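You operate a simulated robot arm through the tools that you are given. There is no shell and no other tool.

The job below is to be done with a simulated robot arm. You get a single attempt, and the scene is never put back.

JOB
Shut the air wheel, vent the blue gauge, lift it into the green tray and cap the nipple.
Fine: shut the wheel before you vent; vent before the gauge comes off.

It is judged by the outcome, as a careful person would: the job done as asked, and still so three seconds after it is handed in. It fails if anything else is knocked over, pushed out of place, dropped, spilled or broken. Lids that push on must go on centred and level and be pressed home; caps that screw on are set level and turned clockwise until they are tight.

ROBOT AND FRAMES
A 6-joint arm with a fingered hand, fixed in place. Base frame: the origin is at the foot of the arm, x ahead of it, y to its left, z up. Lengths are in mm, angles in rad, forces in N, time in s.
With the tool pointing down near the work surface it reaches from about 580 to 640 mm from the base axis. Its first joint turns from -2.897 to 2.897 rad. Payload 4 kg.
Tool frame: the origin (TCP) lies between the finger pads and is the grasp point; the fingertips stand 20 mm ahead of it; z points along the fingers, y is the line along which they close. The gripper opens to 140 mm. The gripper's body begins 54 mm behind the TCP. The gripper is a hand of 3 fingers: y runs from the thumb to the fingers, the wrist lies at [0, 0, -215] in the tool frame, and closing takes about 1.5 s.
Orientation is that of the tool frame in the base frame, as [roll, pitch, yaw] about the fixed x, y, z axes, in that order (R = Rz(yaw) Ry(pitch) Rx(roll)). With the fingers straight down and closing along the base's y, the tool's x points along the base's -x, its y along +y and its z along -z.

CONTROLS
- The arm moves only by the tool move_arm. Its argument "motion" is a list of rows, each a list of 6 numbers: the shift along the tool's x, y, z in units of 300 mm (1.0 is 300 mm), then the turn, a rotation vector about the tool's x, y, z in units of 120 degrees (1.0 is 120 degrees). In form: [[tx, ty, tz, ax, ay, az], ...]. A call has 1 to 20 rows; each row is the pose to reach, as a shift and turn from the pose commanded when the call began, along the tool's axes at that moment. "jaw" is the opening, from 0 (shut) to 1 (fully open), set as the call begins (left out, the last holds). A call with a number of a shift or a turn outside -1 to 1 is refused whole. Each row takes 0.2 s and may step no farther than 50 mm and 0.15 rad from the row before; otherwise, or with a gripper value out of range, the whole call is refused. Where a pose cannot be reached the arm comes as near as it can. A force on the tool above 40 N (or 10 N above the force at the start of the call, whichever is more), or a blocked arm, ends the call early, and 0.2 s more pass. Each finger travels about 45 mm/s and halts on what it meets, pressing with about 21 N; the grip force reading is that of the motor and also rises with nothing between the fingers. The clock runs only during rows and for 0.2 s after the last one: add rows that repeat a pose to give the fingers time. It gives the time, the measured TCP pose, the force on the tool (base axes), the opening and the grip force at its end, in the units of the frame above (readings bear some noise), with the torque about the TCP (base axes, N m) and any sound that the robot's microphone picked up.
- Cameras (640 x 400 px; columns grow to the right, rows downward): "scene" is fixed at [218, 502.1, 1476.3]; the picture's right is [-0.93, -0.37, 0.00], its down [-0.19, 0.46, -0.87] and it looks along [0.32, -0.80, -0.50] (base axes); focal length 337 px, centre (320, 200). "wrist" rides on the gripper at [74, -43, -79] in the tool frame; the picture's right is [0.50, 0.87, 0.00], its down [-0.59, 0.34, -0.73] and it looks along [-0.64, 0.37, 0.68] (tool axes); focal length 275 px, centre (320, 200). There is no depth. A picture from a camera that has moved, and an enlarged one, comes with that camera's place and axes in the base frame and with its lens.
- snapshot(camera): a new picture of that camera. It takes no simulated time.
- move_column(by): slides the trunk up (or, below 0, down) by that many mm; the arm rides with it, the base frame stays. It gives what a move gives, with no picture.
- curl_fingers(finger1, finger2, thumb_bend): sets how far each is bent, from 0 (flat) to 1 (curled in); at 0.3 the hand is open as for a grip, at 0.7 the pads meet at the TCP. One left out holds its place. A second passes; each finger stops where it meets its share of the squeeze, and holds until it gets a number again. A gripper value or a shape takes the hand back. It gives what a move gives, with no picture; readings hold the bend of each and the force on the fingers (four entries, about 0 where the hand has none), thumb and palm.
- preshape(shape): the hand has 3 fingers and takes this shape, open, in about a second: jaw (thumb against the fingers, like two jaws); tri (thumb and two fingers); tip (a fingertip pinch); poke (one finger out to press); point (the index stretched); flat (the hand flat); cup (the hand cupped); fist (a fist). The gripper value then closes the fingers along that shape, each until it touches; the sizes above hold for jaw. It gives what a move gives, with no picture.
- inspect(camera, box): a new picture of the part [left, top, right, bottom] of that camera's present view, enlarged. It takes no simulated time.
- close_job(): hands the job in; it is judged then, once.

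Nothing tells you positions but the pictures and the camera data. Unless the task says otherwise, let go and move clear before handing in.

The tools are called after ">>>" by a JSON object that holds its "api" and its "payload". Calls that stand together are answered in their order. move_arm: Moves the arm, as the interface text tells. Its arguments: {"type":"object","properties":{"motion":{"type":"array","items":{"type":"array","items":{"type":"number"}}},"jaw":{"type":"number"}},"required":["motion"]} The other tools are called the same way: move_column (by) slides the trunk up or down; preshape (shape) gives the hand a shape; curl_fingers (finger1, finger2, thumb_bend) moves the fingers one by one; snapshot (camera) takes a picture; inspect (camera, box) takes an enlarged picture of a part of a camera's view; close_job () hands the job in.

At the start:

```text
time_s: 0.0
ee_pos: [568.5, -139.5, 1153.5]
orientation: [-3.141, 0.0, -3.141]
ft_force: [0.2, -0.8, 0.2]
ft_torque: [0.02, 0.0, 0.04]
finger_gap: 140.0
grip_force: 0.1
shape: jaw
bend: [0.3, 0.3, 0.3]
finger forces: [0.0, 0.0, 0.0, 0.0, 0.0, 0.0]
trunk travel left (down, up): [-150.0, 440.0]
```

scene: 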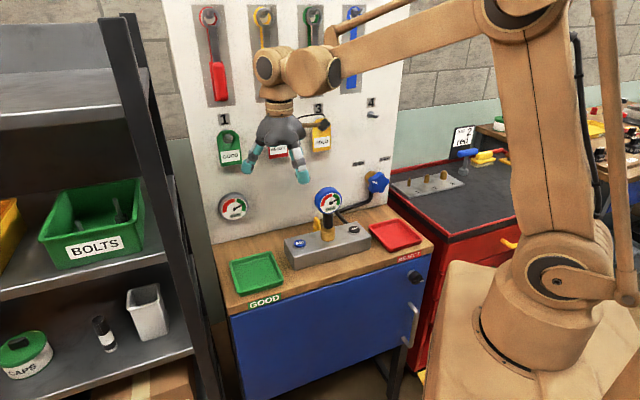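
wrist: 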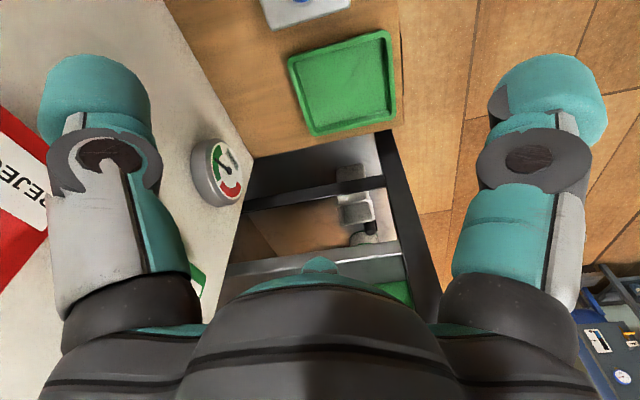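

I see a bench with a grey manifold block carrying a blue gauge, a blue air wheel on the wall panel at right, green and red trays, and the hand above. I'll look closer before moving anything.

>>> {"api": "inspect", "payload": {"camera": "scene", "box": [210, 160, 450, 310]}}

>>> {"api": "inspect", "payload": {"camera": "scene", "box": [270, 170, 400, 270]}}

>>> {"api": "inspect", "payload": {"camera": "scene", "box": [0, 180, 240, 400]}}

>>> {"api": "inspect", "payload": {"camera": "scene", "box": [180, 80, 420, 230]}}

>>> {"api": "inspect", "payload": {"camera": "scene", "box": [360, 110, 540, 220]}}

```text
2.67 times, centred on (330, 235) of scene
camera zoom: at [218.0, 502.1, 1476.3], right [-0.93, -0.37, 0.0], down [-0.19, 0.46, -0.87], along [0.32, -0.8, -0.5], focal length 898 px, centre (293, 107)
```

zoom: 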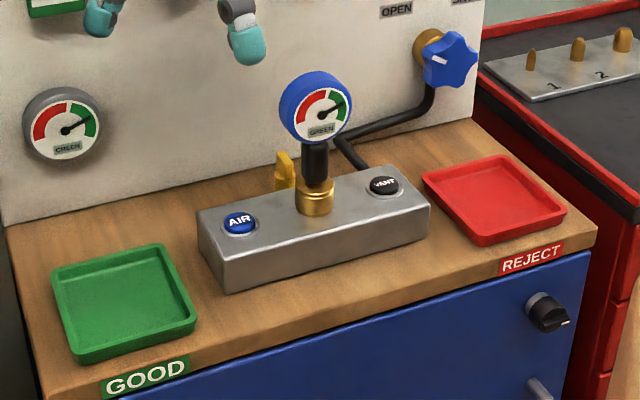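

```text
4.00 times, centred on (335, 220) of scene
camera zoom: at [218.0, 502.1, 1476.3], right [-0.93, -0.37, 0.0], down [-0.19, 0.46, -0.87], along [0.32, -0.8, -0.5], focal length 1347 px, centre (260, 120)
```

zoom: 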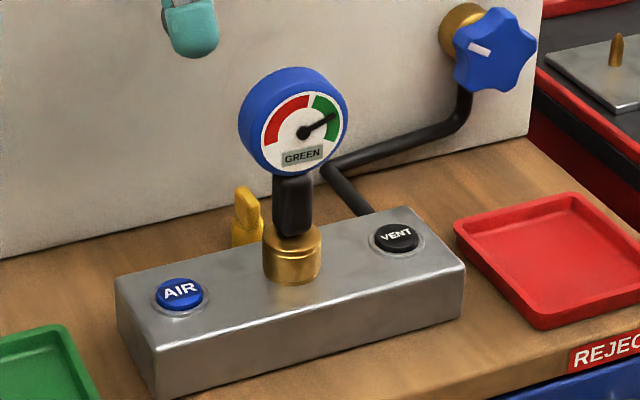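

```text
1.82 times, centred on (120, 290) of scene
camera zoom: at [218.0, 502.1, 1476.3], right [-0.93, -0.37, 0.0], down [-0.19, 0.46, -0.87], along [0.32, -0.8, -0.5], focal length 612 px, centre (684, 36)
```

zoom: 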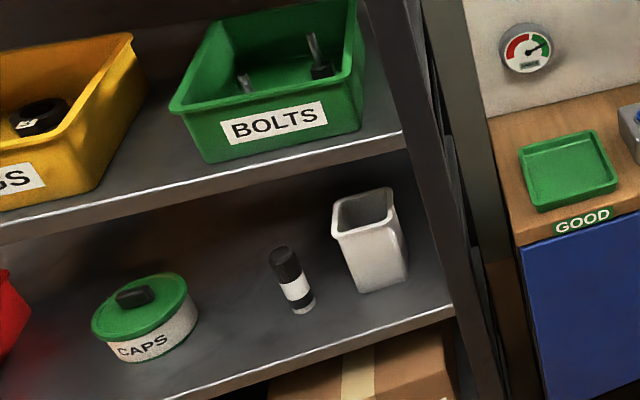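

```text
2.67 times, centred on (300, 155) of scene
camera zoom: at [218.0, 502.1, 1476.3], right [-0.93, -0.37, 0.0], down [-0.19, 0.46, -0.87], along [0.32, -0.8, -0.5], focal length 898 px, centre (373, 320)
```

zoom: 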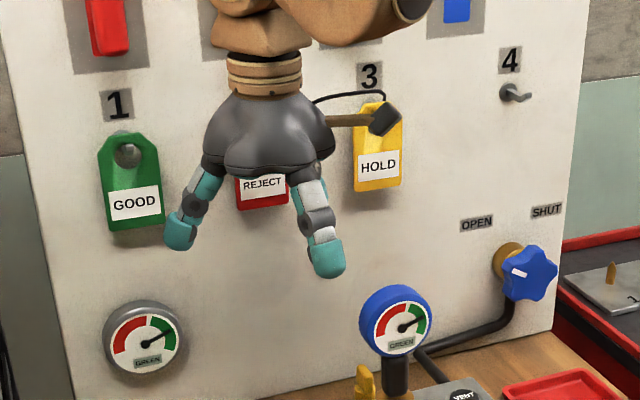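

```text
3.56 times, centred on (450, 165) of scene
camera zoom: at [218.0, 502.1, 1476.3], right [-0.93, -0.37, 0.0], down [-0.19, 0.46, -0.87], along [0.32, -0.8, -0.5], focal length 1197 px, centre (-142, 324)
```

zoom: 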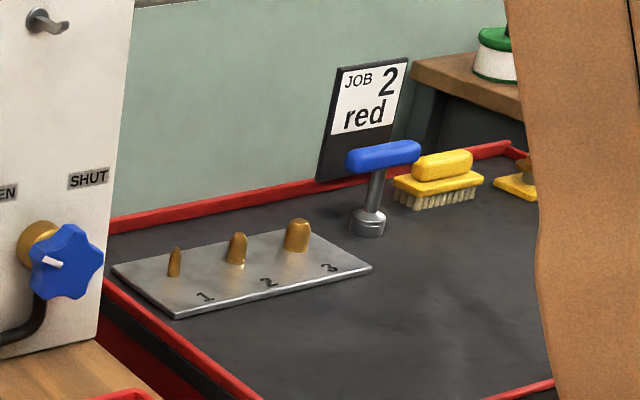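

The bench top is near z≈855, with the green tray around (628, -70) and the manifold around (485, -225). I'll turn the hand 120° and shift it slightly so the wrist camera looks at the manifold from the front.

>>> {"api": "move_arm", "payload": {"motion": [[0.011, 0.009, 0, 0, 0, 0.0667], [0.022, 0.018, 0, 0, 0, 0.1333], [0.032, 0.026, 0, 0, 0, 0.2], [0.043, 0.035, 0, 0, 0, 0.2667], [0.054, 0.044, 0, 0, 0, 0.3333], [0.065, 0.053, 0, 0, 0, 0.4], [0.075, 0.061, 0, 0, 0, 0.4667], [0.086, 0.07, 0, 0, 0, 0.5333], [0.097, 0.079, 0, 0, 0, 0.6], [0.108, 0.088, 0, 0, 0, 0.6667], [0.119, 0.097, 0, 0, 0, 0.7333], [0.129, 0.105, 0, 0, 0, 0.8], [0.14, 0.114, 0, 0, 0, 0.8667], [0.151, 0.123, 0, 0, 0, 0.9333], [0.1617, 0.1317, 0, 0, 0, 1.0]]}}

>>> {"api": "snapshot", "payload": {"camera": "wrist"}}

>>> {"api": "snapshot", "payload": {"camera": "scene"}}

```text
time_s: 3.2
ee_pos: [520.5, -100.2, 1153.6]
orientation: [-3.141, 0.001, 1.043]
ft_force: [-1.0, 0.1, 0.6]
ft_torque: [-0.01, -0.01, 0.0]
finger_gap: 140.1
grip_force: 0.1
shape: jaw
bend: [0.3, 0.3, 0.3]
finger forces: [0.1, 0.1, 0.0, 0.0, 0.0, 0.1]
trunk travel left (down, up): [-150.0, 440.0]
```

```text
taken
camera wrist: at [519.1, -15.1, 1233.2], right [1.0, 0.0, 0.0], down [0.0, -0.68, 0.73], along [0.0, -0.73, -0.68], focal length 275 px, centre (320, 200)
```

wrist: 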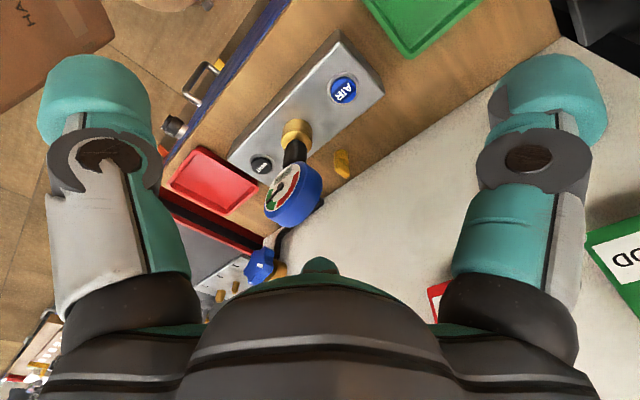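

```text
taken
```

scene: 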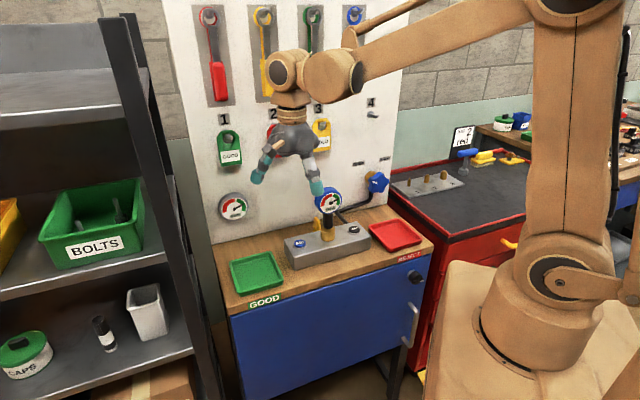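

The wrist view (upside down) shows the manifold with AIR and VENT buttons, the gauge, a small yellow item behind the block and the wheel. I'll enlarge this view.

>>> {"api": "inspect", "payload": {"camera": "wrist", "box": [180, 30, 400, 168]}}

>>> {"api": "inspect", "payload": {"camera": "wrist", "box": [230, 100, 390, 200]}}

>>> {"api": "inspect", "payload": {"camera": "wrist", "box": [190, 190, 350, 290]}}

```text
2.90 times, centred on (290, 99) of wrist
camera zoom: at [519.1, -15.1, 1233.2], right [1.0, 0.0, 0.0], down [0.0, -0.68, 0.73], along [0.0, -0.73, -0.68], focal length 798 px, centre (407, 493)
```

zoom: 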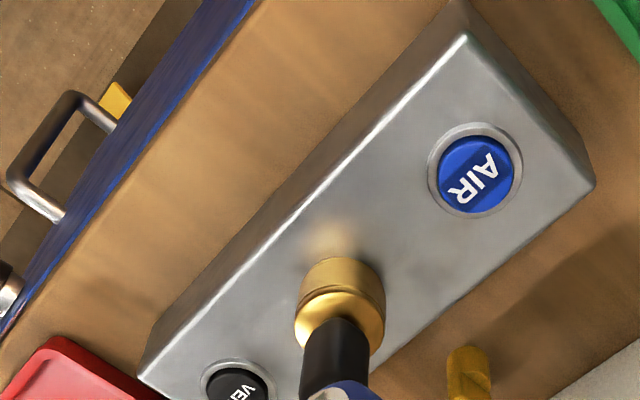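

```text
4.00 times, centred on (310, 150) of wrist
camera zoom: at [519.1, -15.1, 1233.2], right [1.0, 0.0, 0.0], down [0.0, -0.68, 0.73], along [0.0, -0.73, -0.68], focal length 1101 px, centre (360, 400)
```

zoom: 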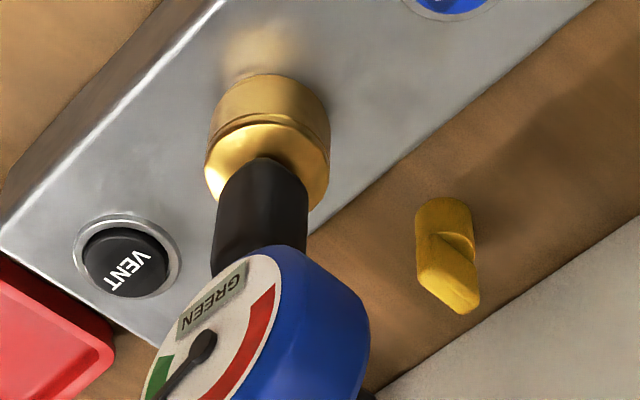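

```text
4.00 times, centred on (270, 240) of wrist
camera zoom: at [519.1, -15.1, 1233.2], right [1.0, 0.0, 0.0], down [0.0, -0.68, 0.73], along [0.0, -0.73, -0.68], focal length 1101 px, centre (520, 40)
```

zoom: 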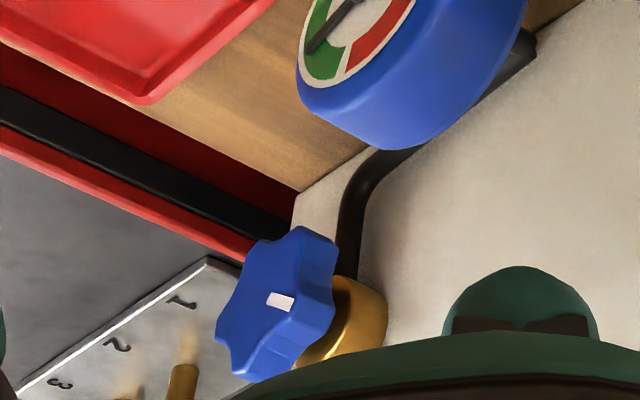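

The yellow cap stands on the bench behind the block near (554, -305). VENT is near (427, -295, 902), AIR near (550, -181), and the wheel near (411, -459, 985), with the panel running at about 45° to the base axes. I'll zoom in on the wheel, its labels and the gauge face.

>>> {"api": "inspect", "payload": {"camera": "scene", "box": [345, 150, 409, 190]}}

>>> {"api": "inspect", "payload": {"camera": "scene", "box": [300, 180, 380, 230]}}

>>> {"api": "inspect", "payload": {"camera": "wrist", "box": [220, 220, 300, 270]}}

```text
10.00 times, centred on (377, 170) of scene
camera zoom: at [218.0, 502.1, 1476.3], right [-0.93, -0.37, 0.0], down [-0.19, 0.46, -0.87], along [0.32, -0.8, -0.5], focal length 3367 px, centre (-250, 500)
```

zoom: 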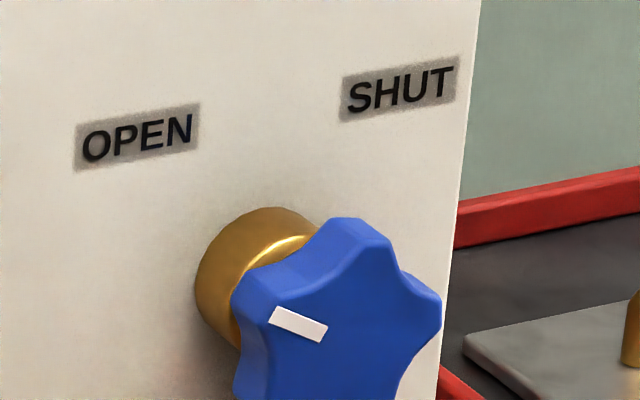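

```text
8.00 times, centred on (340, 205) of scene
camera zoom: at [218.0, 502.1, 1476.3], right [-0.93, -0.37, 0.0], down [-0.19, 0.46, -0.87], along [0.32, -0.8, -0.5], focal length 2694 px, centre (160, 160)
```

zoom: 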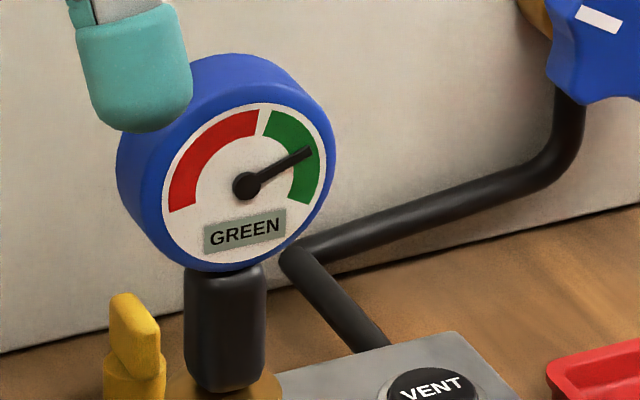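

```text
8.00 times, centred on (260, 245) of wrist
camera zoom: at [519.1, -15.1, 1233.2], right [1.0, 0.0, 0.0], down [0.0, -0.68, 0.73], along [0.0, -0.73, -0.68], focal length 2202 px, centre (800, -160)
```

zoom: 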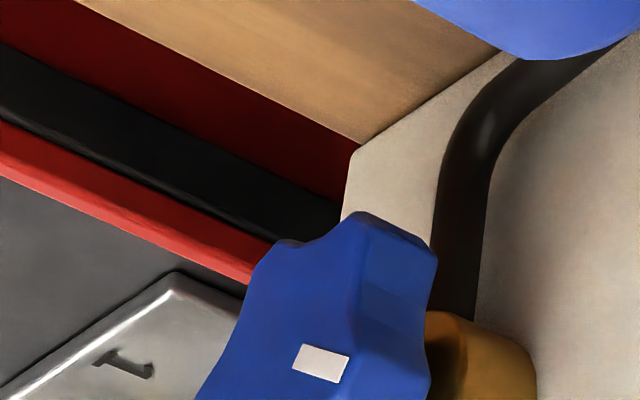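

I want the whole wheel in one frame.

>>> {"api": "inspect", "payload": {"camera": "scene", "box": [349, 165, 405, 200]}}

```text
11.43 times, centred on (377, 182) of scene
camera zoom: at [218.0, 502.1, 1476.3], right [-0.93, -0.37, 0.0], down [-0.19, 0.46, -0.87], along [0.32, -0.8, -0.5], focal length 3848 px, centre (-331, 400)
```

zoom: 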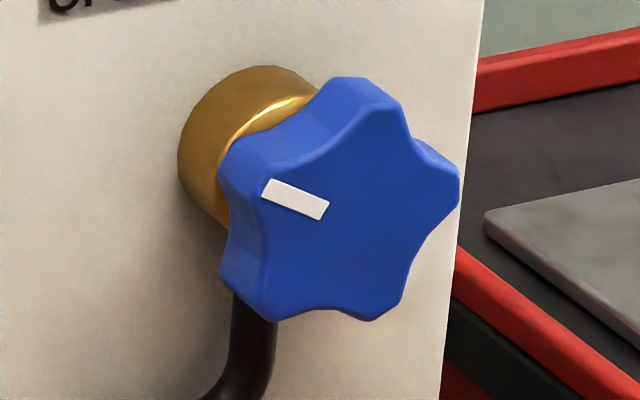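

The wheel is a 5-lobed knob, its mark pointing up-left towards OPEN, so SHUT is clockwise. I'll carry the hand at height along to the front of the wheel while turning it back, so the wrist joint keeps enough travel for the clockwise turn.

>>> {"api": "move_arm", "payload": {"motion": [[-0.0444, 0.0065, 0, 0, 0, -0.0708], [-0.0888, 0.0129, 0, 0, 0, -0.1417], [-0.1333, 0.0194, 0, 0, 0, -0.2125], [-0.1777, 0.0258, 0, 0, 0, -0.2833], [-0.2221, 0.0323, 0, 0, 0, -0.3542], [-0.2665, 0.0387, 0, 0, 0, -0.425], [-0.3109, 0.0452, 0, 0, 0, -0.4958], [-0.3553, 0.0516, 0, 0, 0, -0.5667], [-0.3998, 0.0581, 0, 0, 0, -0.6375], [-0.4442, 0.0645, 0, 0, 0, -0.7083], [-0.4886, 0.071, 0, 0, 0, -0.7792], [-0.533, 0.0774, 0, 0, 0, -0.85]]}}

```text
time_s: 5.8
ee_pos: [458.7, -249.0, 1153.1]
orientation: [-3.141, -0.001, 2.829]
ft_force: [0.1, -0.3, -0.4]
ft_torque: [-0.01, 0.01, 0.03]
finger_gap: 139.8
grip_force: 0.1
shape: jaw
bend: [0.3, 0.3, 0.3]
finger forces: [0.0, 0.1, 0.0, 0.0, 0.0, 0.1]
trunk travel left (down, up): [-150.0, 440.0]
```

Continuing to the spot in front of the wheel, with the rest of the rotation.

>>> {"api": "move_arm", "payload": {"motion": [[0.0247, -0.054, 0, 0, 0, -0.0648], [0.0494, -0.1079, 0, 0, 0, -0.1295], [0.0741, -0.1619, 0, 0, 0, -0.1943], [0.0988, -0.2159, 0, 0, 0, -0.2591], [0.1235, -0.2699, 0, 0, 0, -0.3239], [0.1482, -0.3238, 0, 0, 0, -0.3886], [0.1729, -0.3778, 0, 0, 0, -0.4534], [0.1976, -0.4318, 0, 0, 0, -0.5182], [0.2223, -0.4858, 0, 0, 0, -0.583], [0.247, -0.5397, 0, 0, 0, -0.6477], [0.2717, -0.5937, 0, 0, 0, -0.7125]]}}

>>> {"api": "snapshot", "payload": {"camera": "scene"}}

```text
time_s: 8.2
ee_pos: [447.5, -197.2, 1155.1]
orientation: [-3.131, -0.055, -2.117]
ft_force: [0.3, 0.3, 0.6]
ft_torque: [0.01, 0.01, -0.04]
finger_gap: 139.8
grip_force: 0.1
shape: jaw
bend: [0.3, 0.3, 0.3]
finger forces: [0.0, 0.1, 0.1, 0.0, 0.0, 0.0]
out of reach, approached as far as the arm can: row 8, 9, 10, 11
trunk travel left (down, up): [-150.0, 440.0]
```

```text
taken
```

scene: 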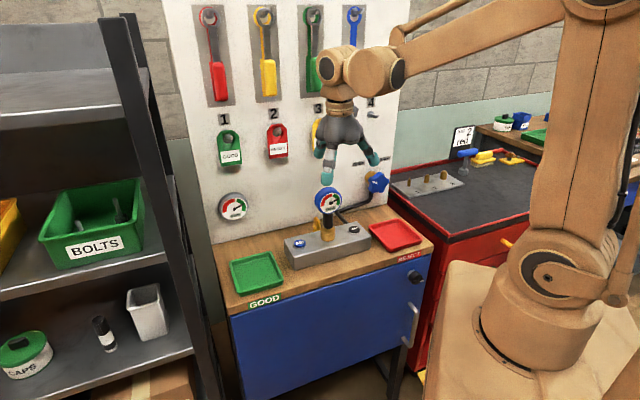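

The last rows were stopped, most likely by the wrist's end joint rather than radius. A zero move will show which pose the controller now counts as commanded.

>>> {"api": "move_arm", "payload": {"motion": [[0, 0, 0, 0, 0, 0]]}}

```text
time_s: 8.6
ee_pos: [447.5, -198.0, 1154.9]
orientation: [-3.13, -0.057, -2.12]
ft_force: [0.8, -0.6, 0.1]
ft_torque: [0.0, 0.01, 0.0]
finger_gap: 139.8
grip_force: 0.1
shape: jaw
bend: [0.3, 0.3, 0.3]
finger forces: [0.0, 0.0, 0.0, 0.0, 0.0, 0.0]
trunk travel left (down, up): [-150.0, 440.0]
```

The reached pose counts as commanded, so I'll go to the spot in front of the wheel with the hand turned back away from that limit.

>>> {"api": "move_arm", "payload": {"motion": [[0.0766, 0.0004, 0, 0, 0, 0.0527], [0.1532, 0.0009, 0, 0, 0, 0.1054], [0.2298, 0.0013, 0, 0, 0, 0.1581], [0.3064, 0.0017, 0, 0, 0, 0.2108], [0.383, 0.0022, 0, 0, 0, 0.2635], [0.4596, 0.0026, 0, 0, 0, 0.3162], [0.5362, 0.003, 0, 0, 0, 0.3689], [0.6128, 0.0034, 0, 0, 0, 0.4216], [0.6894, 0.0039, 0, 0, 0, 0.4743], [0.766, 0.0043, 0, 0, 0, 0.527]]}}

>>> {"api": "snapshot", "payload": {"camera": "scene"}}

>>> {"api": "snapshot", "payload": {"camera": "wrist"}}

```text
time_s: 10.8
ee_pos: [331.0, -392.6, 1166.4]
orientation: [-3.087, -0.015, 3.059]
ft_force: [0.5, 0.4, -0.2]
ft_torque: [-0.01, -0.01, -0.01]
finger_gap: 139.8
grip_force: 0.1
shape: jaw
bend: [0.3, 0.3, 0.3]
finger forces: [0.0, 0.1, 0.0, 0.1, 0.1, 0.0]
trunk travel left (down, up): [-150.0, 440.0]
```

```text
taken
```

scene: 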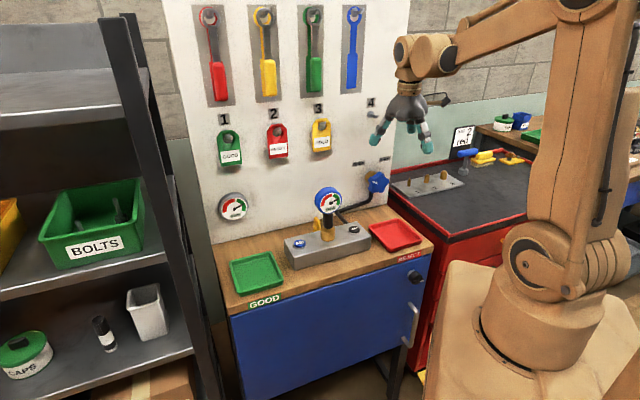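

```text
taken
camera wrist: at [254.6, -424.4, 1249.3], right [-0.43, 0.9, -0.04], down [0.63, 0.33, 0.71], along [0.65, 0.28, -0.71], focal length 275 px, centre (320, 200)
```

wrist: 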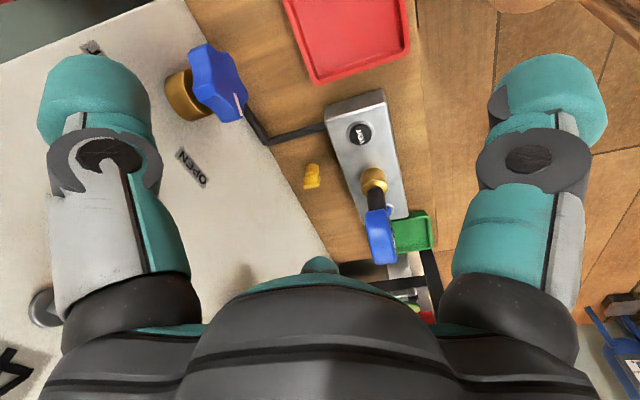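

The hand is in front of the panel at the wheel's side and this view gives a second fix. I'll zoom in on the wheel and manifold.

>>> {"api": "inspect", "payload": {"camera": "wrist", "box": [140, 30, 300, 130]}}

>>> {"api": "inspect", "payload": {"camera": "wrist", "box": [290, 80, 450, 280]}}

```text
4.00 times, centred on (220, 80) of wrist
camera zoom: at [254.6, -424.4, 1249.3], right [-0.43, 0.9, -0.04], down [0.63, 0.33, 0.71], along [0.65, 0.28, -0.71], focal length 1101 px, centre (720, 680)
```

zoom: 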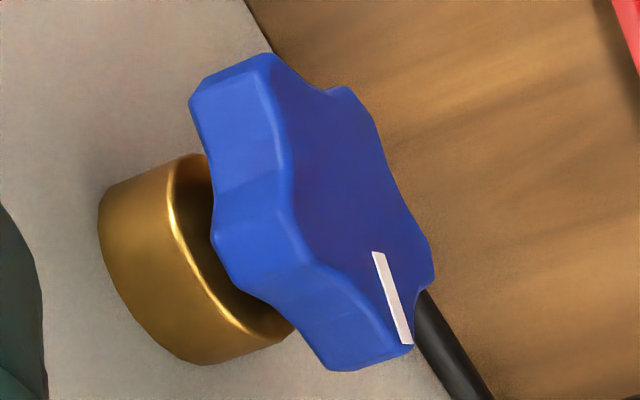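

```text
2.00 times, centred on (370, 180) of wrist
camera zoom: at [254.6, -424.4, 1249.3], right [-0.43, 0.9, -0.04], down [0.63, 0.33, 0.71], along [0.65, 0.28, -0.71], focal length 551 px, centre (220, 240)
```

zoom: 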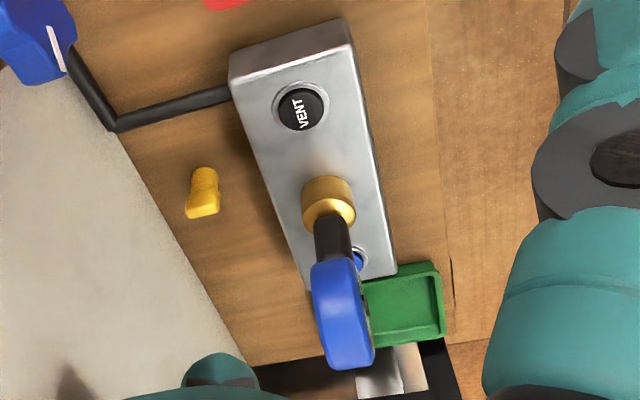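

The mark reads (410, -453, 988), so the wheel centre is about (399, -465, 979) with its face 612 mm out along the panel normal. A level approach needs the wrist far below the shoulder, so I'll raise the trunk first.

>>> {"api": "move_column", "payload": {"by": 300}}

```text
time_s: 13.8
ee_pos: [330.2, -391.9, 1467.9]
orientation: [-3.088, -0.015, 3.062]
ft_force: [-0.5, -0.2, -0.3]
ft_torque: [0.0, 0.03, 0.02]
finger_gap: 139.8
grip_force: 0.0
shape: jaw
bend: [0.3, 0.3, 0.3]
finger forces: [0.1, 0.0, 0.0, 0.0, 0.0, 0.0]
trunk travel left (down, up): [-450.0, 140.0]
```

Now I'll tilt the hand to horizontal, pointing at the panel, while coming down part of the way.

>>> {"api": "move_arm", "payload": {"motion": [[0.0013, 0.0063, 0.0798, 0.0399, -0.0468, 0.0015], [0.0027, 0.0127, 0.1597, 0.0797, -0.0936, 0.0029], [0.004, 0.019, 0.2395, 0.1196, -0.1405, 0.0044], [0.0053, 0.0253, 0.3193, 0.1595, -0.1873, 0.0059], [0.0067, 0.0317, 0.3992, 0.1994, -0.2341, 0.0073], [0.008, 0.038, 0.479, 0.2392, -0.2809, 0.0088], [0.0093, 0.0443, 0.5588, 0.2791, -0.3277, 0.0103], [0.0107, 0.0507, 0.6387, 0.319, -0.3745, 0.0117], [0.012, 0.057, 0.7185, 0.3589, -0.4214, 0.0132], [0.0133, 0.0633, 0.7983, 0.3987, -0.4682, 0.0147], [0.0147, 0.0697, 0.8782, 0.4386, -0.515, 0.0161], [0.016, 0.076, 0.958, 0.4785, -0.5618, 0.0176]]}}

>>> {"api": "snapshot", "payload": {"camera": "scene"}}

>>> {"api": "snapshot", "payload": {"camera": "wrist"}}

```text
time_s: 16.4
ee_pos: [424.0, -488.3, 1389.6]
orientation: [-1.648, 0.835, -2.491]
ft_force: [-0.2, 0.9, -1.3]
ft_torque: [-0.06, 0.05, 0.11]
finger_gap: 139.8
grip_force: 0.1
shape: jaw
bend: [0.3, 0.29, 0.3]
finger forces: [0.0, 1.2, 0.1, 0.1, 0.1, 0.0]
out of reach, approached as far as the arm can: row 7, 8, 9, 10, 11, 12
trunk travel left (down, up): [-450.0, 140.0]
```

```text
taken
```

scene: 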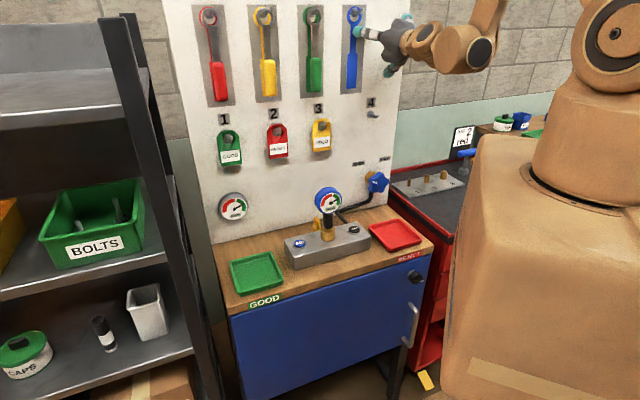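

```text
taken
camera wrist: at [309.8, -480.0, 1367.6], right [0.2, 0.24, -0.95], down [0.02, 0.97, 0.25], along [0.98, -0.07, 0.19], focal length 275 px, centre (320, 200)
```

wrist: 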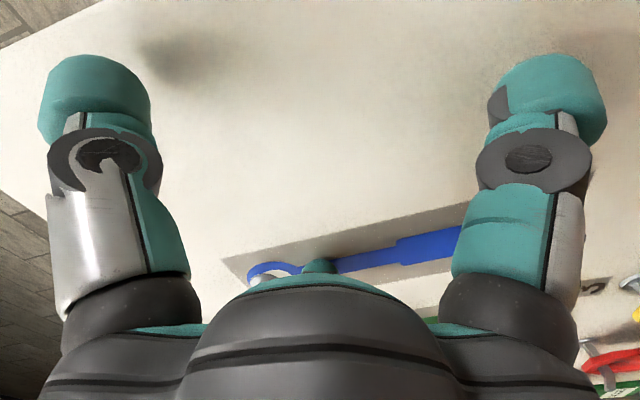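

The hand ended level but close to the wall, brushing near the hanging blue tool with finger force 1.2 N. I'll back straight off in small steps before anything else.

>>> {"api": "move_arm", "payload": {"motion": [[0, 0, -0.05, 0, 0, 0], [0, 0, -0.1, 0, 0, 0]]}}

>>> {"api": "inspect", "payload": {"camera": "scene", "box": [300, 0, 440, 90]}}

```text
time_s: 17.0
ee_pos: [410.1, -475.0, 1404.4]
orientation: [-1.65, 0.836, -2.495]
ft_force: [0.2, -0.5, -0.2]
ft_torque: [-0.01, -0.03, -0.01]
finger_gap: 140.0
grip_force: 0.1
shape: jaw
bend: [0.3, 0.3, 0.3]
finger forces: [0.0, 0.0, 0.1, 0.0, 0.1, 0.0]
out of reach, approached as far as the arm can: row 1, 2
trunk travel left (down, up): [-450.0, 140.0]
```

```text
4.44 times, centred on (370, 45) of scene
camera zoom: at [218.0, 502.1, 1476.3], right [-0.93, -0.37, 0.0], down [-0.19, 0.46, -0.87], along [0.32, -0.8, -0.5], focal length 1496 px, centre (98, 889)
```

zoom: 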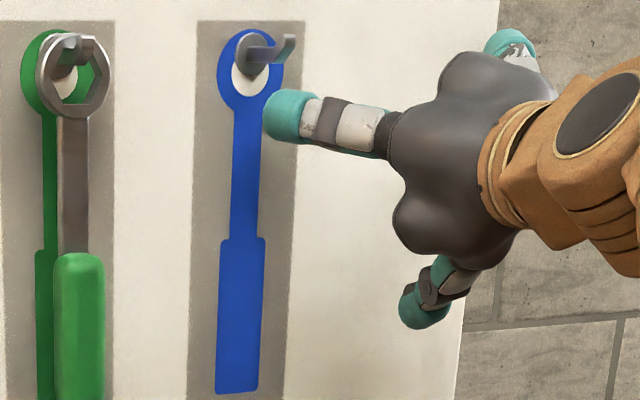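

Nothing was touched beyond a brief brush: the blue shape on the panel is only a painted silhouette. The wrist's bend limit sets how far back a level hand can be, so I'll back away on an upward slant and straighten the heading, then come down with the trunk.

>>> {"api": "move_arm", "payload": {"motion": [[-0.0315, -0.035, -0.0706, -0.0048, -0.0043, -0.0003], [-0.063, -0.07, -0.1412, -0.0096, -0.0086, -0.0007], [-0.0945, -0.105, -0.2117, -0.0143, -0.0129, -0.001], [-0.126, -0.14, -0.2823, -0.0191, -0.0172, -0.0014]]}}

```text
time_s: 18.0
ee_pos: [374.7, -397.8, 1467.0]
orientation: [-1.661, 0.834, -2.467]
ft_force: [-0.3, -0.3, -0.2]
ft_torque: [-0.05, -0.01, -0.01]
finger_gap: 139.8
grip_force: 0.0
shape: jaw
bend: [0.3, 0.3, 0.3]
finger forces: [0.0, 0.1, 0.1, 0.0, 0.0, 0.0]
out of reach, approached as far as the arm can: row 1, 2, 3, 4
trunk travel left (down, up): [-450.0, 140.0]
```

I'm now about 546 mm out, clear of the wall. I'll lower the trunk in stages so the level hand comes down in front of the wheel.

>>> {"api": "move_column", "payload": {"by": -250}}

>>> {"api": "snapshot", "payload": {"camera": "scene"}}

>>> {"api": "snapshot", "payload": {"camera": "wrist"}}

```text
time_s: 20.6
ee_pos: [375.2, -399.9, 1214.7]
orientation: [-1.663, 0.837, -2.467]
ft_force: [-0.5, -0.3, -0.6]
ft_torque: [0.02, 0.03, 0.03]
finger_gap: 140.3
grip_force: 0.1
shape: jaw
bend: [0.3, 0.3, 0.3]
finger forces: [0.1, 0.0, 0.1, 0.0, 0.0, 0.0]
trunk travel left (down, up): [-200.0, 390.0]
```

```text
taken
```

scene: 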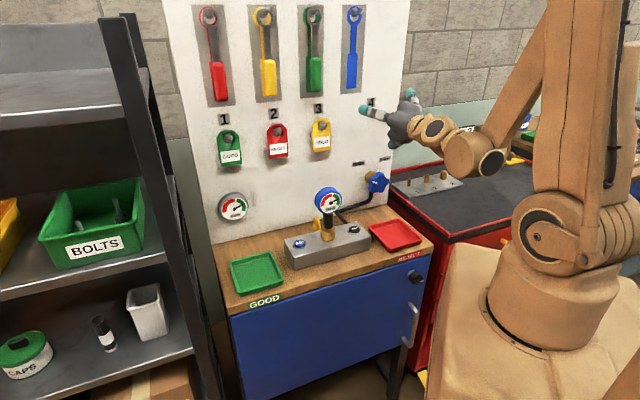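

```text
taken
camera wrist: at [260.5, -396.2, 1193.7], right [0.19, 0.25, -0.95], down [-0.01, 0.97, 0.25], along [0.98, -0.04, 0.18], focal length 275 px, centre (320, 200)
```

wrist: 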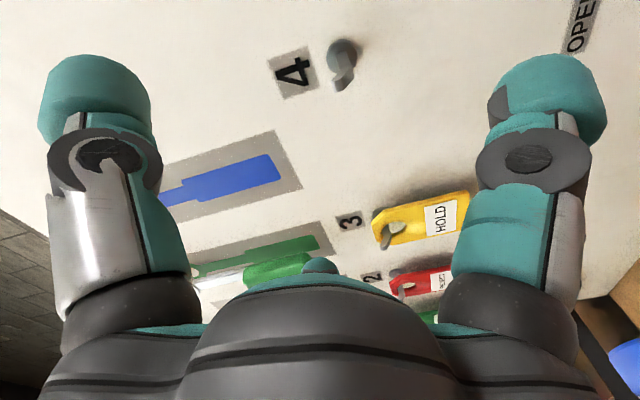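

The approach is clear so far. I'll lower the remaining distance to just above wheel height.

>>> {"api": "move_column", "payload": {"by": -198}}

>>> {"api": "snapshot", "payload": {"camera": "scene"}}

>>> {"api": "snapshot", "payload": {"camera": "wrist"}}

```text
time_s: 22.7
ee_pos: [375.0, -399.7, 1018.2]
orientation: [-1.662, 0.836, -2.468]
ft_force: [0.4, 0.3, 0.6]
ft_torque: [-0.02, -0.03, 0.02]
finger_gap: 140.2
grip_force: 0.0
shape: jaw
bend: [0.3, 0.3, 0.3]
finger forces: [0.0, 0.1, 0.0, 0.0, 0.0, 0.0]
trunk travel left (down, up): [-2.0, 588.0]
```

```text
taken
```

scene: 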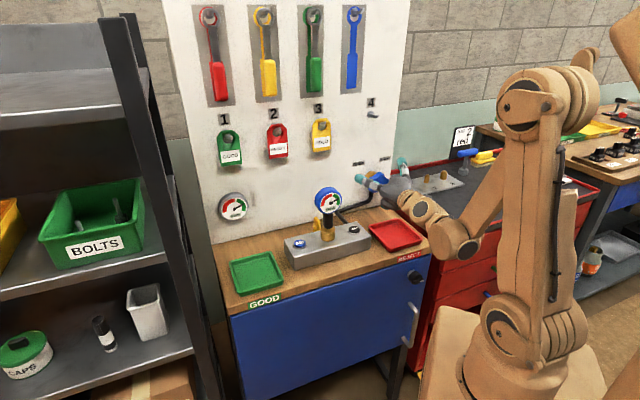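

```text
taken
camera wrist: at [260.5, -396.2, 995.7], right [0.19, 0.25, -0.95], down [-0.01, 0.97, 0.25], along [0.98, -0.04, 0.18], focal length 275 px, centre (320, 200)
```

wrist: 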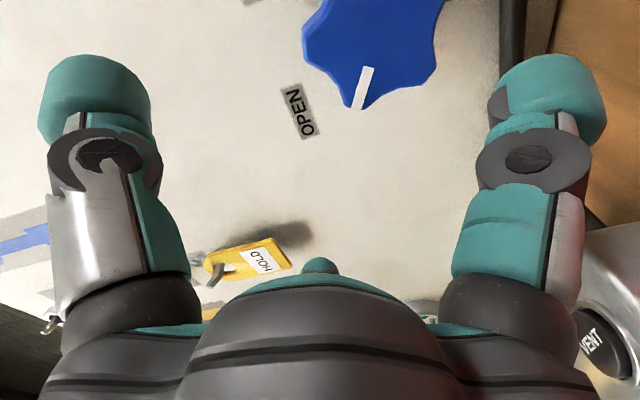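

The wheel sits about 28 mm to my right and 40 mm below the hand's axis, matching the earlier fix. I'll centre on it while advancing part way, stopping short of the face.

>>> {"api": "move_arm", "payload": {"motion": [[0.0953, -0.0413, 0.0043, 0, 0, 0], [0.1093, -0.0277, 0.0623, 0, 0, 0], [0.131, -0.0067, 0.1207, 0, 0, 0]], "jaw": 1.0}}

>>> {"api": "snapshot", "payload": {"camera": "wrist"}}

>>> {"api": "inspect", "payload": {"camera": "scene", "box": [340, 140, 452, 210]}}

```text
time_s: 23.5
ee_pos: [391.5, -435.8, 985.5]
orientation: [-1.674, 0.837, -2.488]
ft_force: [-0.5, 0.9, 0.0]
ft_torque: [-0.02, 0.0, -0.01]
finger_gap: 139.8
grip_force: 0.1
shape: jaw
bend: [0.3, 0.3, 0.3]
finger forces: [0.1, 0.1, 0.0, 0.1, 0.1, 0.1]
out of reach, approached as far as the arm can: row 1, 2, 3
trunk travel left (down, up): [-2.0, 588.0]
```

```text
taken
camera wrist: at [277.0, -430.6, 964.7], right [0.19, 0.26, -0.95], down [0.0, 0.97, 0.26], along [0.98, -0.05, 0.18], focal length 275 px, centre (320, 200)
```

wrist: 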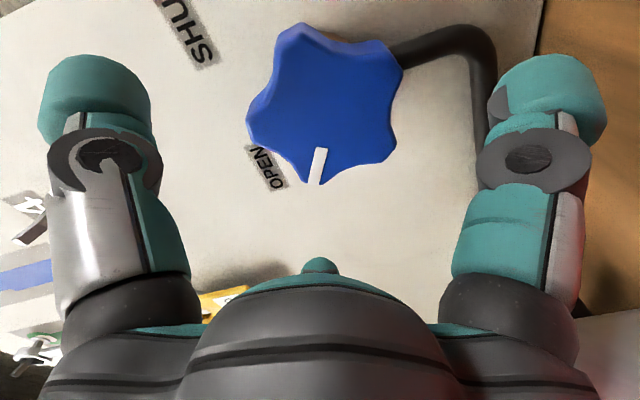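

```text
5.71 times, centred on (396, 175) of scene
camera zoom: at [218.0, 502.1, 1476.3], right [-0.93, -0.37, 0.0], down [-0.19, 0.46, -0.87], along [0.32, -0.8, -0.5], focal length 1924 px, centre (-114, 343)
```

zoom: 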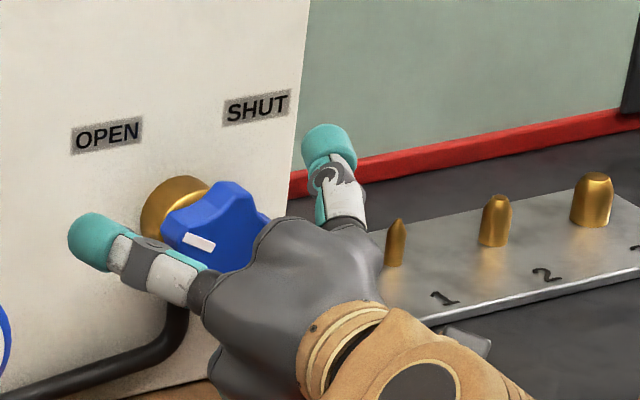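

I'm 25 mm short of the face and about 18 mm left of centre, with the open fingers well outside the wheel. I'll advance diagonally onto the wheel's centre.

>>> {"api": "move_arm", "payload": {"motion": [[0.02, -0.0083, 0.026, 0, 0, 0], [0.04, -0.0167, 0.0525, 0, 0, 0], [0.05, -0.0208, 0.079, 0, 0, 0], [0.06, -0.025, 0.105, 0, 0, 0]]}}

>>> {"api": "snapshot", "payload": {"camera": "wrist"}}

>>> {"api": "inspect", "payload": {"camera": "scene", "box": [340, 140, 452, 210]}}

```text
time_s: 24.5
ee_pos: [410.6, -458.6, 977.2]
orientation: [-1.674, 0.836, -2.487]
ft_force: [-0.4, -0.1, -0.4]
ft_torque: [0.03, 0.0, -0.01]
finger_gap: 140.0
grip_force: 0.1
shape: jaw
bend: [0.3, 0.3, 0.3]
finger forces: [0.0, 0.0, 0.0, 0.1, 0.0, 0.0]
out of reach, approached as far as the arm can: row 1, 2, 3, 4
trunk travel left (down, up): [-2.0, 588.0]
```

```text
taken
camera wrist: at [296.6, -453.6, 956.3], right [0.19, 0.26, -0.95], down [0.0, 0.97, 0.26], along [0.98, -0.05, 0.18], focal length 275 px, centre (320, 200)
```

wrist: 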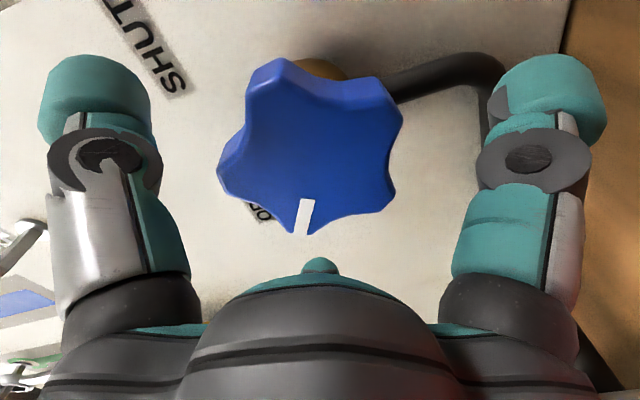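

```text
5.71 times, centred on (396, 175) of scene
camera zoom: at [218.0, 502.1, 1476.3], right [-0.93, -0.37, 0.0], down [-0.19, 0.46, -0.87], along [0.32, -0.8, -0.5], focal length 1924 px, centre (-114, 343)
```

zoom: 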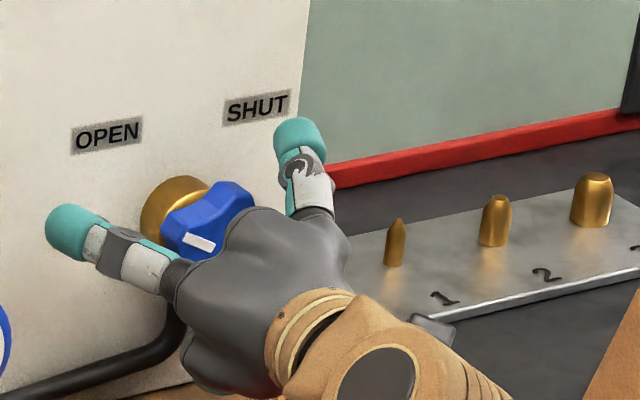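

Depth is right but I'm still about 15 mm left; the limit binds only sideways, so I'll swing the whole arm about its base axis to centre on the wheel.

>>> {"api": "move_arm", "payload": {"motion": [[0.017, -0.0188, -0.0003, 0.0043, 0.0039, 0.0004], [0.0336, -0.0372, -0.0006, 0.0086, 0.0078, 0.0008]]}}

>>> {"api": "snapshot", "payload": {"camera": "wrist"}}

>>> {"api": "inspect", "payload": {"camera": "scene", "box": [340, 140, 452, 210]}}

```text
time_s: 25.1
ee_pos: [399.7, -469.0, 977.3]
orientation: [-1.673, 0.835, -2.513]
ft_force: [-1.2, -1.1, 0.1]
ft_torque: [0.0, -0.01, 0.01]
finger_gap: 140.2
grip_force: 0.1
shape: jaw
bend: [0.3, 0.3, 0.3]
finger forces: [0.0, 0.0, 0.0, 0.1, 0.0, 0.1]
out of reach, approached as far as the arm can: row 1, 2
trunk travel left (down, up): [-2.0, 588.0]
```

```text
taken
camera wrist: at [285.3, -461.2, 956.0], right [0.19, 0.25, -0.95], down [0.03, 0.97, 0.26], along [0.98, -0.07, 0.18], focal length 275 px, centre (320, 200)
```

wrist: 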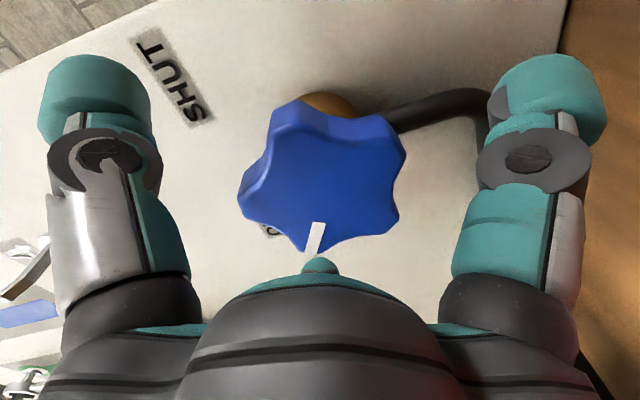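

```text
5.71 times, centred on (396, 175) of scene
camera zoom: at [218.0, 502.1, 1476.3], right [-0.93, -0.37, 0.0], down [-0.19, 0.46, -0.87], along [0.32, -0.8, -0.5], focal length 1924 px, centre (-114, 343)
```

zoom: 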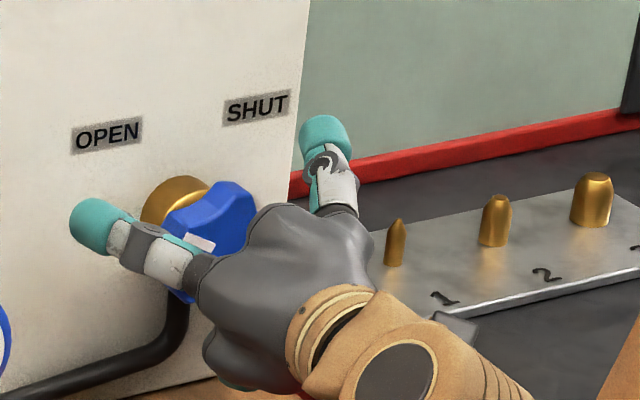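

The hand is centred on the wheel at the right depth. I'll close the fingers onto it.

>>> {"api": "move_arm", "payload": {"motion": [[0, 0, 0, 0, 0, 0], [0, 0, 0, 0, 0, 0], [0, 0, 0, 0, 0, 0], [0, 0, 0, 0, 0, 0], [0, 0, 0, 0, 0, 0], [0, 0, 0, 0, 0, 0], [0, 0, 0, 0, 0, 0], [0, 0, 0, 0, 0, 0]], "jaw": 0.0}}

>>> {"api": "snapshot", "payload": {"camera": "wrist"}}

>>> {"api": "inspect", "payload": {"camera": "scene", "box": [340, 140, 452, 210]}}

```text
time_s: 26.9
ee_pos: [400.6, -469.9, 978.0]
orientation: [-1.673, 0.837, -2.513]
ft_force: [2.4, -4.8, 2.8]
ft_torque: [-0.06, -0.1, 0.05]
finger_gap: 58.9
grip_force: 21.2
shape: jaw
bend: [0.36, 0.37, 0.37]
finger forces: [18.3, 18.5, 0.0, 0.0, 19.3, 0.0]
trunk travel left (down, up): [-2.0, 588.0]
```

```text
taken
camera wrist: at [285.5, -461.5, 956.0], right [0.19, 0.25, -0.95], down [0.03, 0.97, 0.26], along [0.98, -0.07, 0.18], focal length 275 px, centre (320, 200)
```

wrist: 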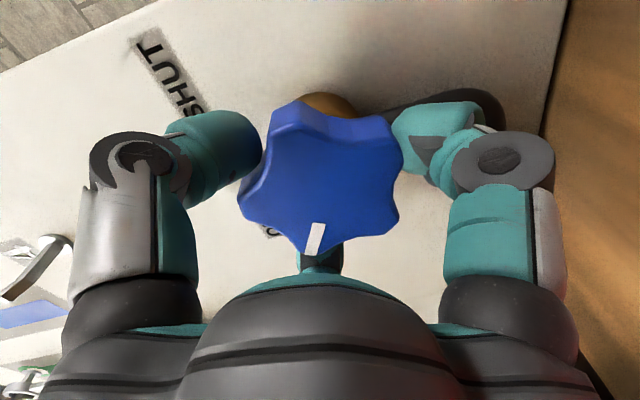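

```text
5.71 times, centred on (396, 175) of scene
camera zoom: at [218.0, 502.1, 1476.3], right [-0.93, -0.37, 0.0], down [-0.19, 0.46, -0.87], along [0.32, -0.8, -0.5], focal length 1924 px, centre (-114, 343)
```

zoom: 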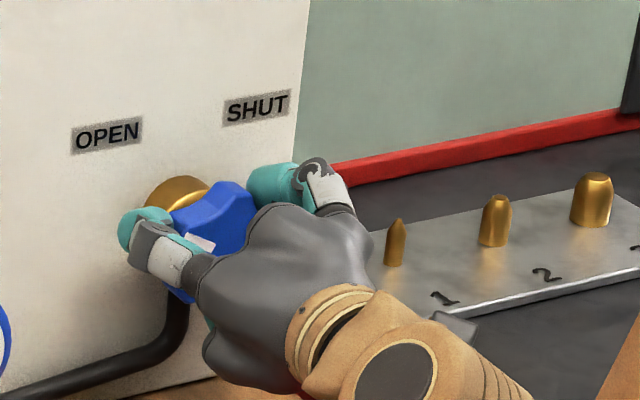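

All three fingers hold the wheel at about 18–19 N each. I'll begin turning clockwise, 30° first, and watch the reaction.

>>> {"api": "move_arm", "payload": {"motion": [[0, 0, 0, 0, 0, 0.042], [0, 0, 0, 0, 0, 0.083], [0, 0, 0, 0, 0, 0.125], [0, 0, 0, 0, 0, 0.167], [0, 0, 0, 0, 0, 0.208], [0, 0, 0, 0, 0, 0.25]]}}

>>> {"api": "snapshot", "payload": {"camera": "wrist"}}

>>> {"api": "inspect", "payload": {"camera": "scene", "box": [340, 140, 452, 210]}}

```text
time_s: 28.3
ee_pos: [400.0, -470.5, 976.0]
orientation: [-1.865, 1.355, -2.713]
ft_force: [-2.2, -6.8, 2.7]
ft_torque: [0.14, 0.22, 0.29]
finger_gap: 58.8
grip_force: 21.5
shape: jaw
bend: [0.36, 0.38, 0.37]
finger forces: [22.1, 19.6, 0.0, 0.0, 18.2, 0.0]
trunk travel left (down, up): [-2.0, 588.0]
```

```text
taken
camera wrist: at [301.9, -445.9, 917.7], right [0.53, 0.52, -0.67], down [-0.12, 0.83, 0.55], along [0.84, -0.21, 0.5], focal length 275 px, centre (320, 200)
```

wrist: 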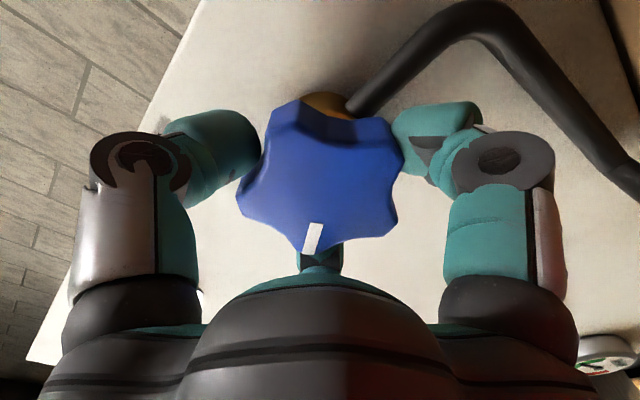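

```text
5.71 times, centred on (396, 175) of scene
camera zoom: at [218.0, 502.1, 1476.3], right [-0.93, -0.37, 0.0], down [-0.19, 0.46, -0.87], along [0.32, -0.8, -0.5], focal length 1924 px, centre (-114, 343)
```

zoom: 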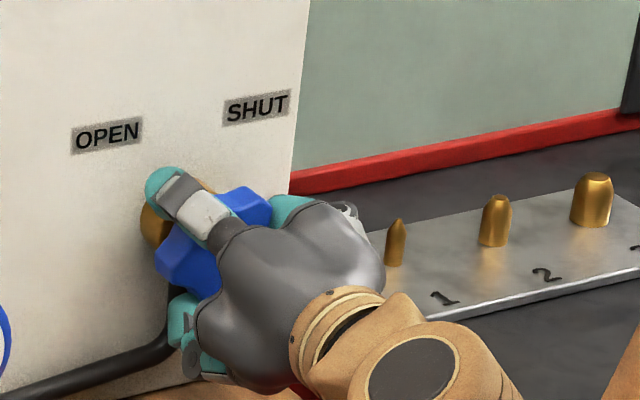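

The wheel turns with the hand, at low resistance. Continuing clockwise in stages.

>>> {"api": "move_arm", "payload": {"motion": [[0, 0, 0, 0, 0, 0.042], [0, 0, 0, 0, 0, 0.083], [0, 0, 0, 0, 0, 0.125], [0, 0, 0, 0, 0, 0.167], [0, 0, 0, 0, 0, 0.208], [0, 0, 0, 0, 0, 0.25]]}}

>>> {"api": "snapshot", "payload": {"camera": "wrist"}}

```text
time_s: 29.7
ee_pos: [399.0, -471.5, 977.3]
orientation: [1.772, 1.247, 0.908]
ft_force: [-10.8, -6.8, -14.2]
ft_torque: [0.26, 0.31, 0.57]
finger_gap: 58.6
grip_force: 20.7
shape: jaw
bend: [0.35, 0.38, 0.37]
finger forces: [27.0, 19.1, 0.0, 0.0, 19.6, 0.1]
trunk travel left (down, up): [-2.0, 588.0]
```

```text
taken
camera wrist: at [331.0, -419.4, 897.8], right [0.73, 0.65, -0.2], down [-0.35, 0.61, 0.71], along [0.59, -0.44, 0.67], focal length 275 px, centre (320, 200)
```

wrist: 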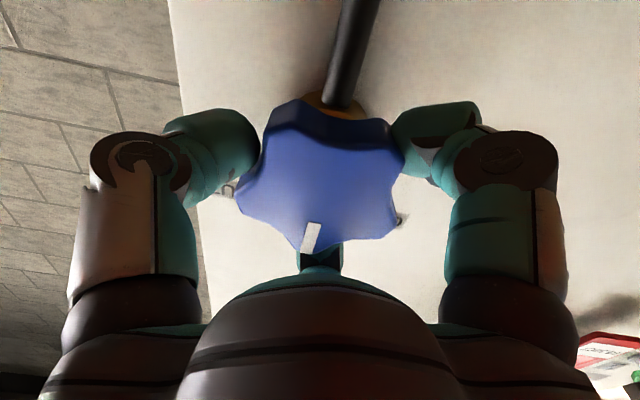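

The wheel has turned 60° with a little side load building from a small axis offset. I'll ease the hand about 2 mm with that load and turn on.

>>> {"api": "move_arm", "payload": {"motion": [[0.0042, -0.0086, 0.0007, 0, 0, 0.042], [0.0042, -0.0086, 0.0007, 0, 0, 0.083], [0.0042, -0.0086, 0.0007, 0, 0, 0.125], [0.0042, -0.0086, 0.0007, 0, 0, 0.167], [0.0042, -0.0086, 0.0007, 0, 0, 0.208], [0.0042, -0.0086, 0.0007, 0, 0, 0.25]]}}

>>> {"api": "snapshot", "payload": {"camera": "wrist"}}

>>> {"api": "inspect", "payload": {"camera": "scene", "box": [340, 140, 452, 210]}}

```text
time_s: 31.1
ee_pos: [399.4, -471.8, 974.1]
orientation: [1.653, 0.733, 0.777]
ft_force: [4.8, 0.0, 2.7]
ft_torque: [0.0, 0.02, 0.91]
finger_gap: 57.9
grip_force: 21.6
shape: jaw
bend: [0.35, 0.38, 0.38]
finger forces: [25.7, 18.5, 0.0, 0.0, 16.8, 0.1]
trunk travel left (down, up): [-2.0, 588.0]
```

```text
taken
camera wrist: at [363.5, -390.7, 898.3], right [0.73, 0.61, 0.31], down [-0.61, 0.38, 0.69], along [0.3, -0.69, 0.65], focal length 275 px, centre (320, 200)
```

wrist: 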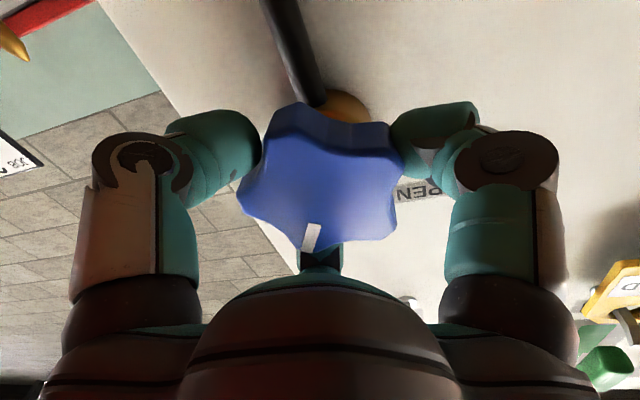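

```text
5.71 times, centred on (396, 175) of scene
camera zoom: at [218.0, 502.1, 1476.3], right [-0.93, -0.37, 0.0], down [-0.19, 0.46, -0.87], along [0.32, -0.8, -0.5], focal length 1924 px, centre (-114, 343)
```

zoom: 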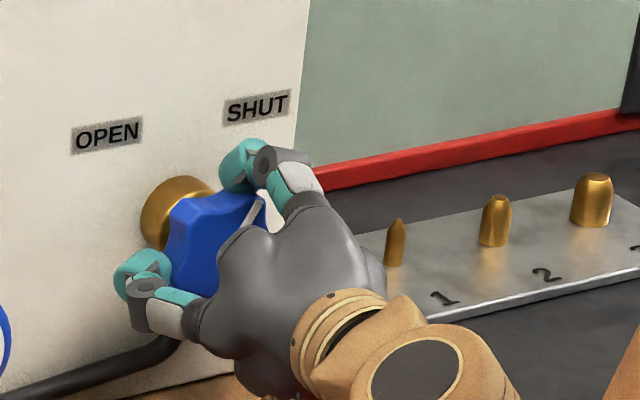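

90° done, with the mark now up-right near SHUT. I'll continue in smaller steps to find the stop.

>>> {"api": "move_arm", "payload": {"motion": [[0, 0, 0, 0, 0, 0.042], [0, 0, 0, 0, 0, 0.083], [0, 0, 0, 0, 0, 0.125]]}}

>>> {"api": "snapshot", "payload": {"camera": "wrist"}}

```text
time_s: 31.9
ee_pos: [399.5, -471.1, 974.7]
orientation: [1.642, 0.469, 0.751]
ft_force: [3.9, 3.6, 1.5]
ft_torque: [-0.03, -0.01, 0.97]
finger_gap: 58.1
grip_force: 21.5
shape: jaw
bend: [0.35, 0.38, 0.38]
finger forces: [27.1, 16.5, 0.0, 0.0, 17.7, 0.0]
trunk travel left (down, up): [-2.0, 588.0]
```

```text
taken
camera wrist: at [379.3, -377.7, 907.7], right [0.65, 0.53, 0.54], down [-0.74, 0.28, 0.61], along [0.17, -0.8, 0.57], focal length 275 px, centre (320, 200)
```

wrist: 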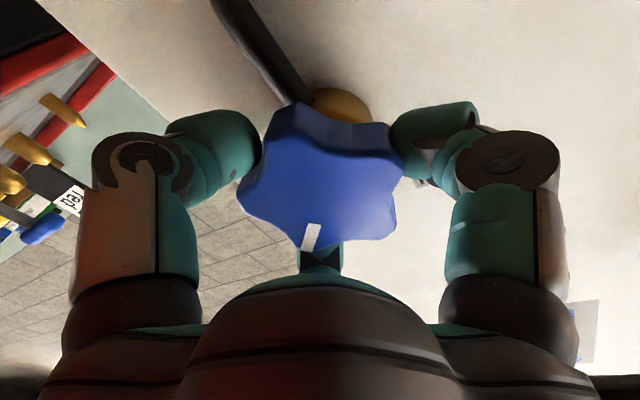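

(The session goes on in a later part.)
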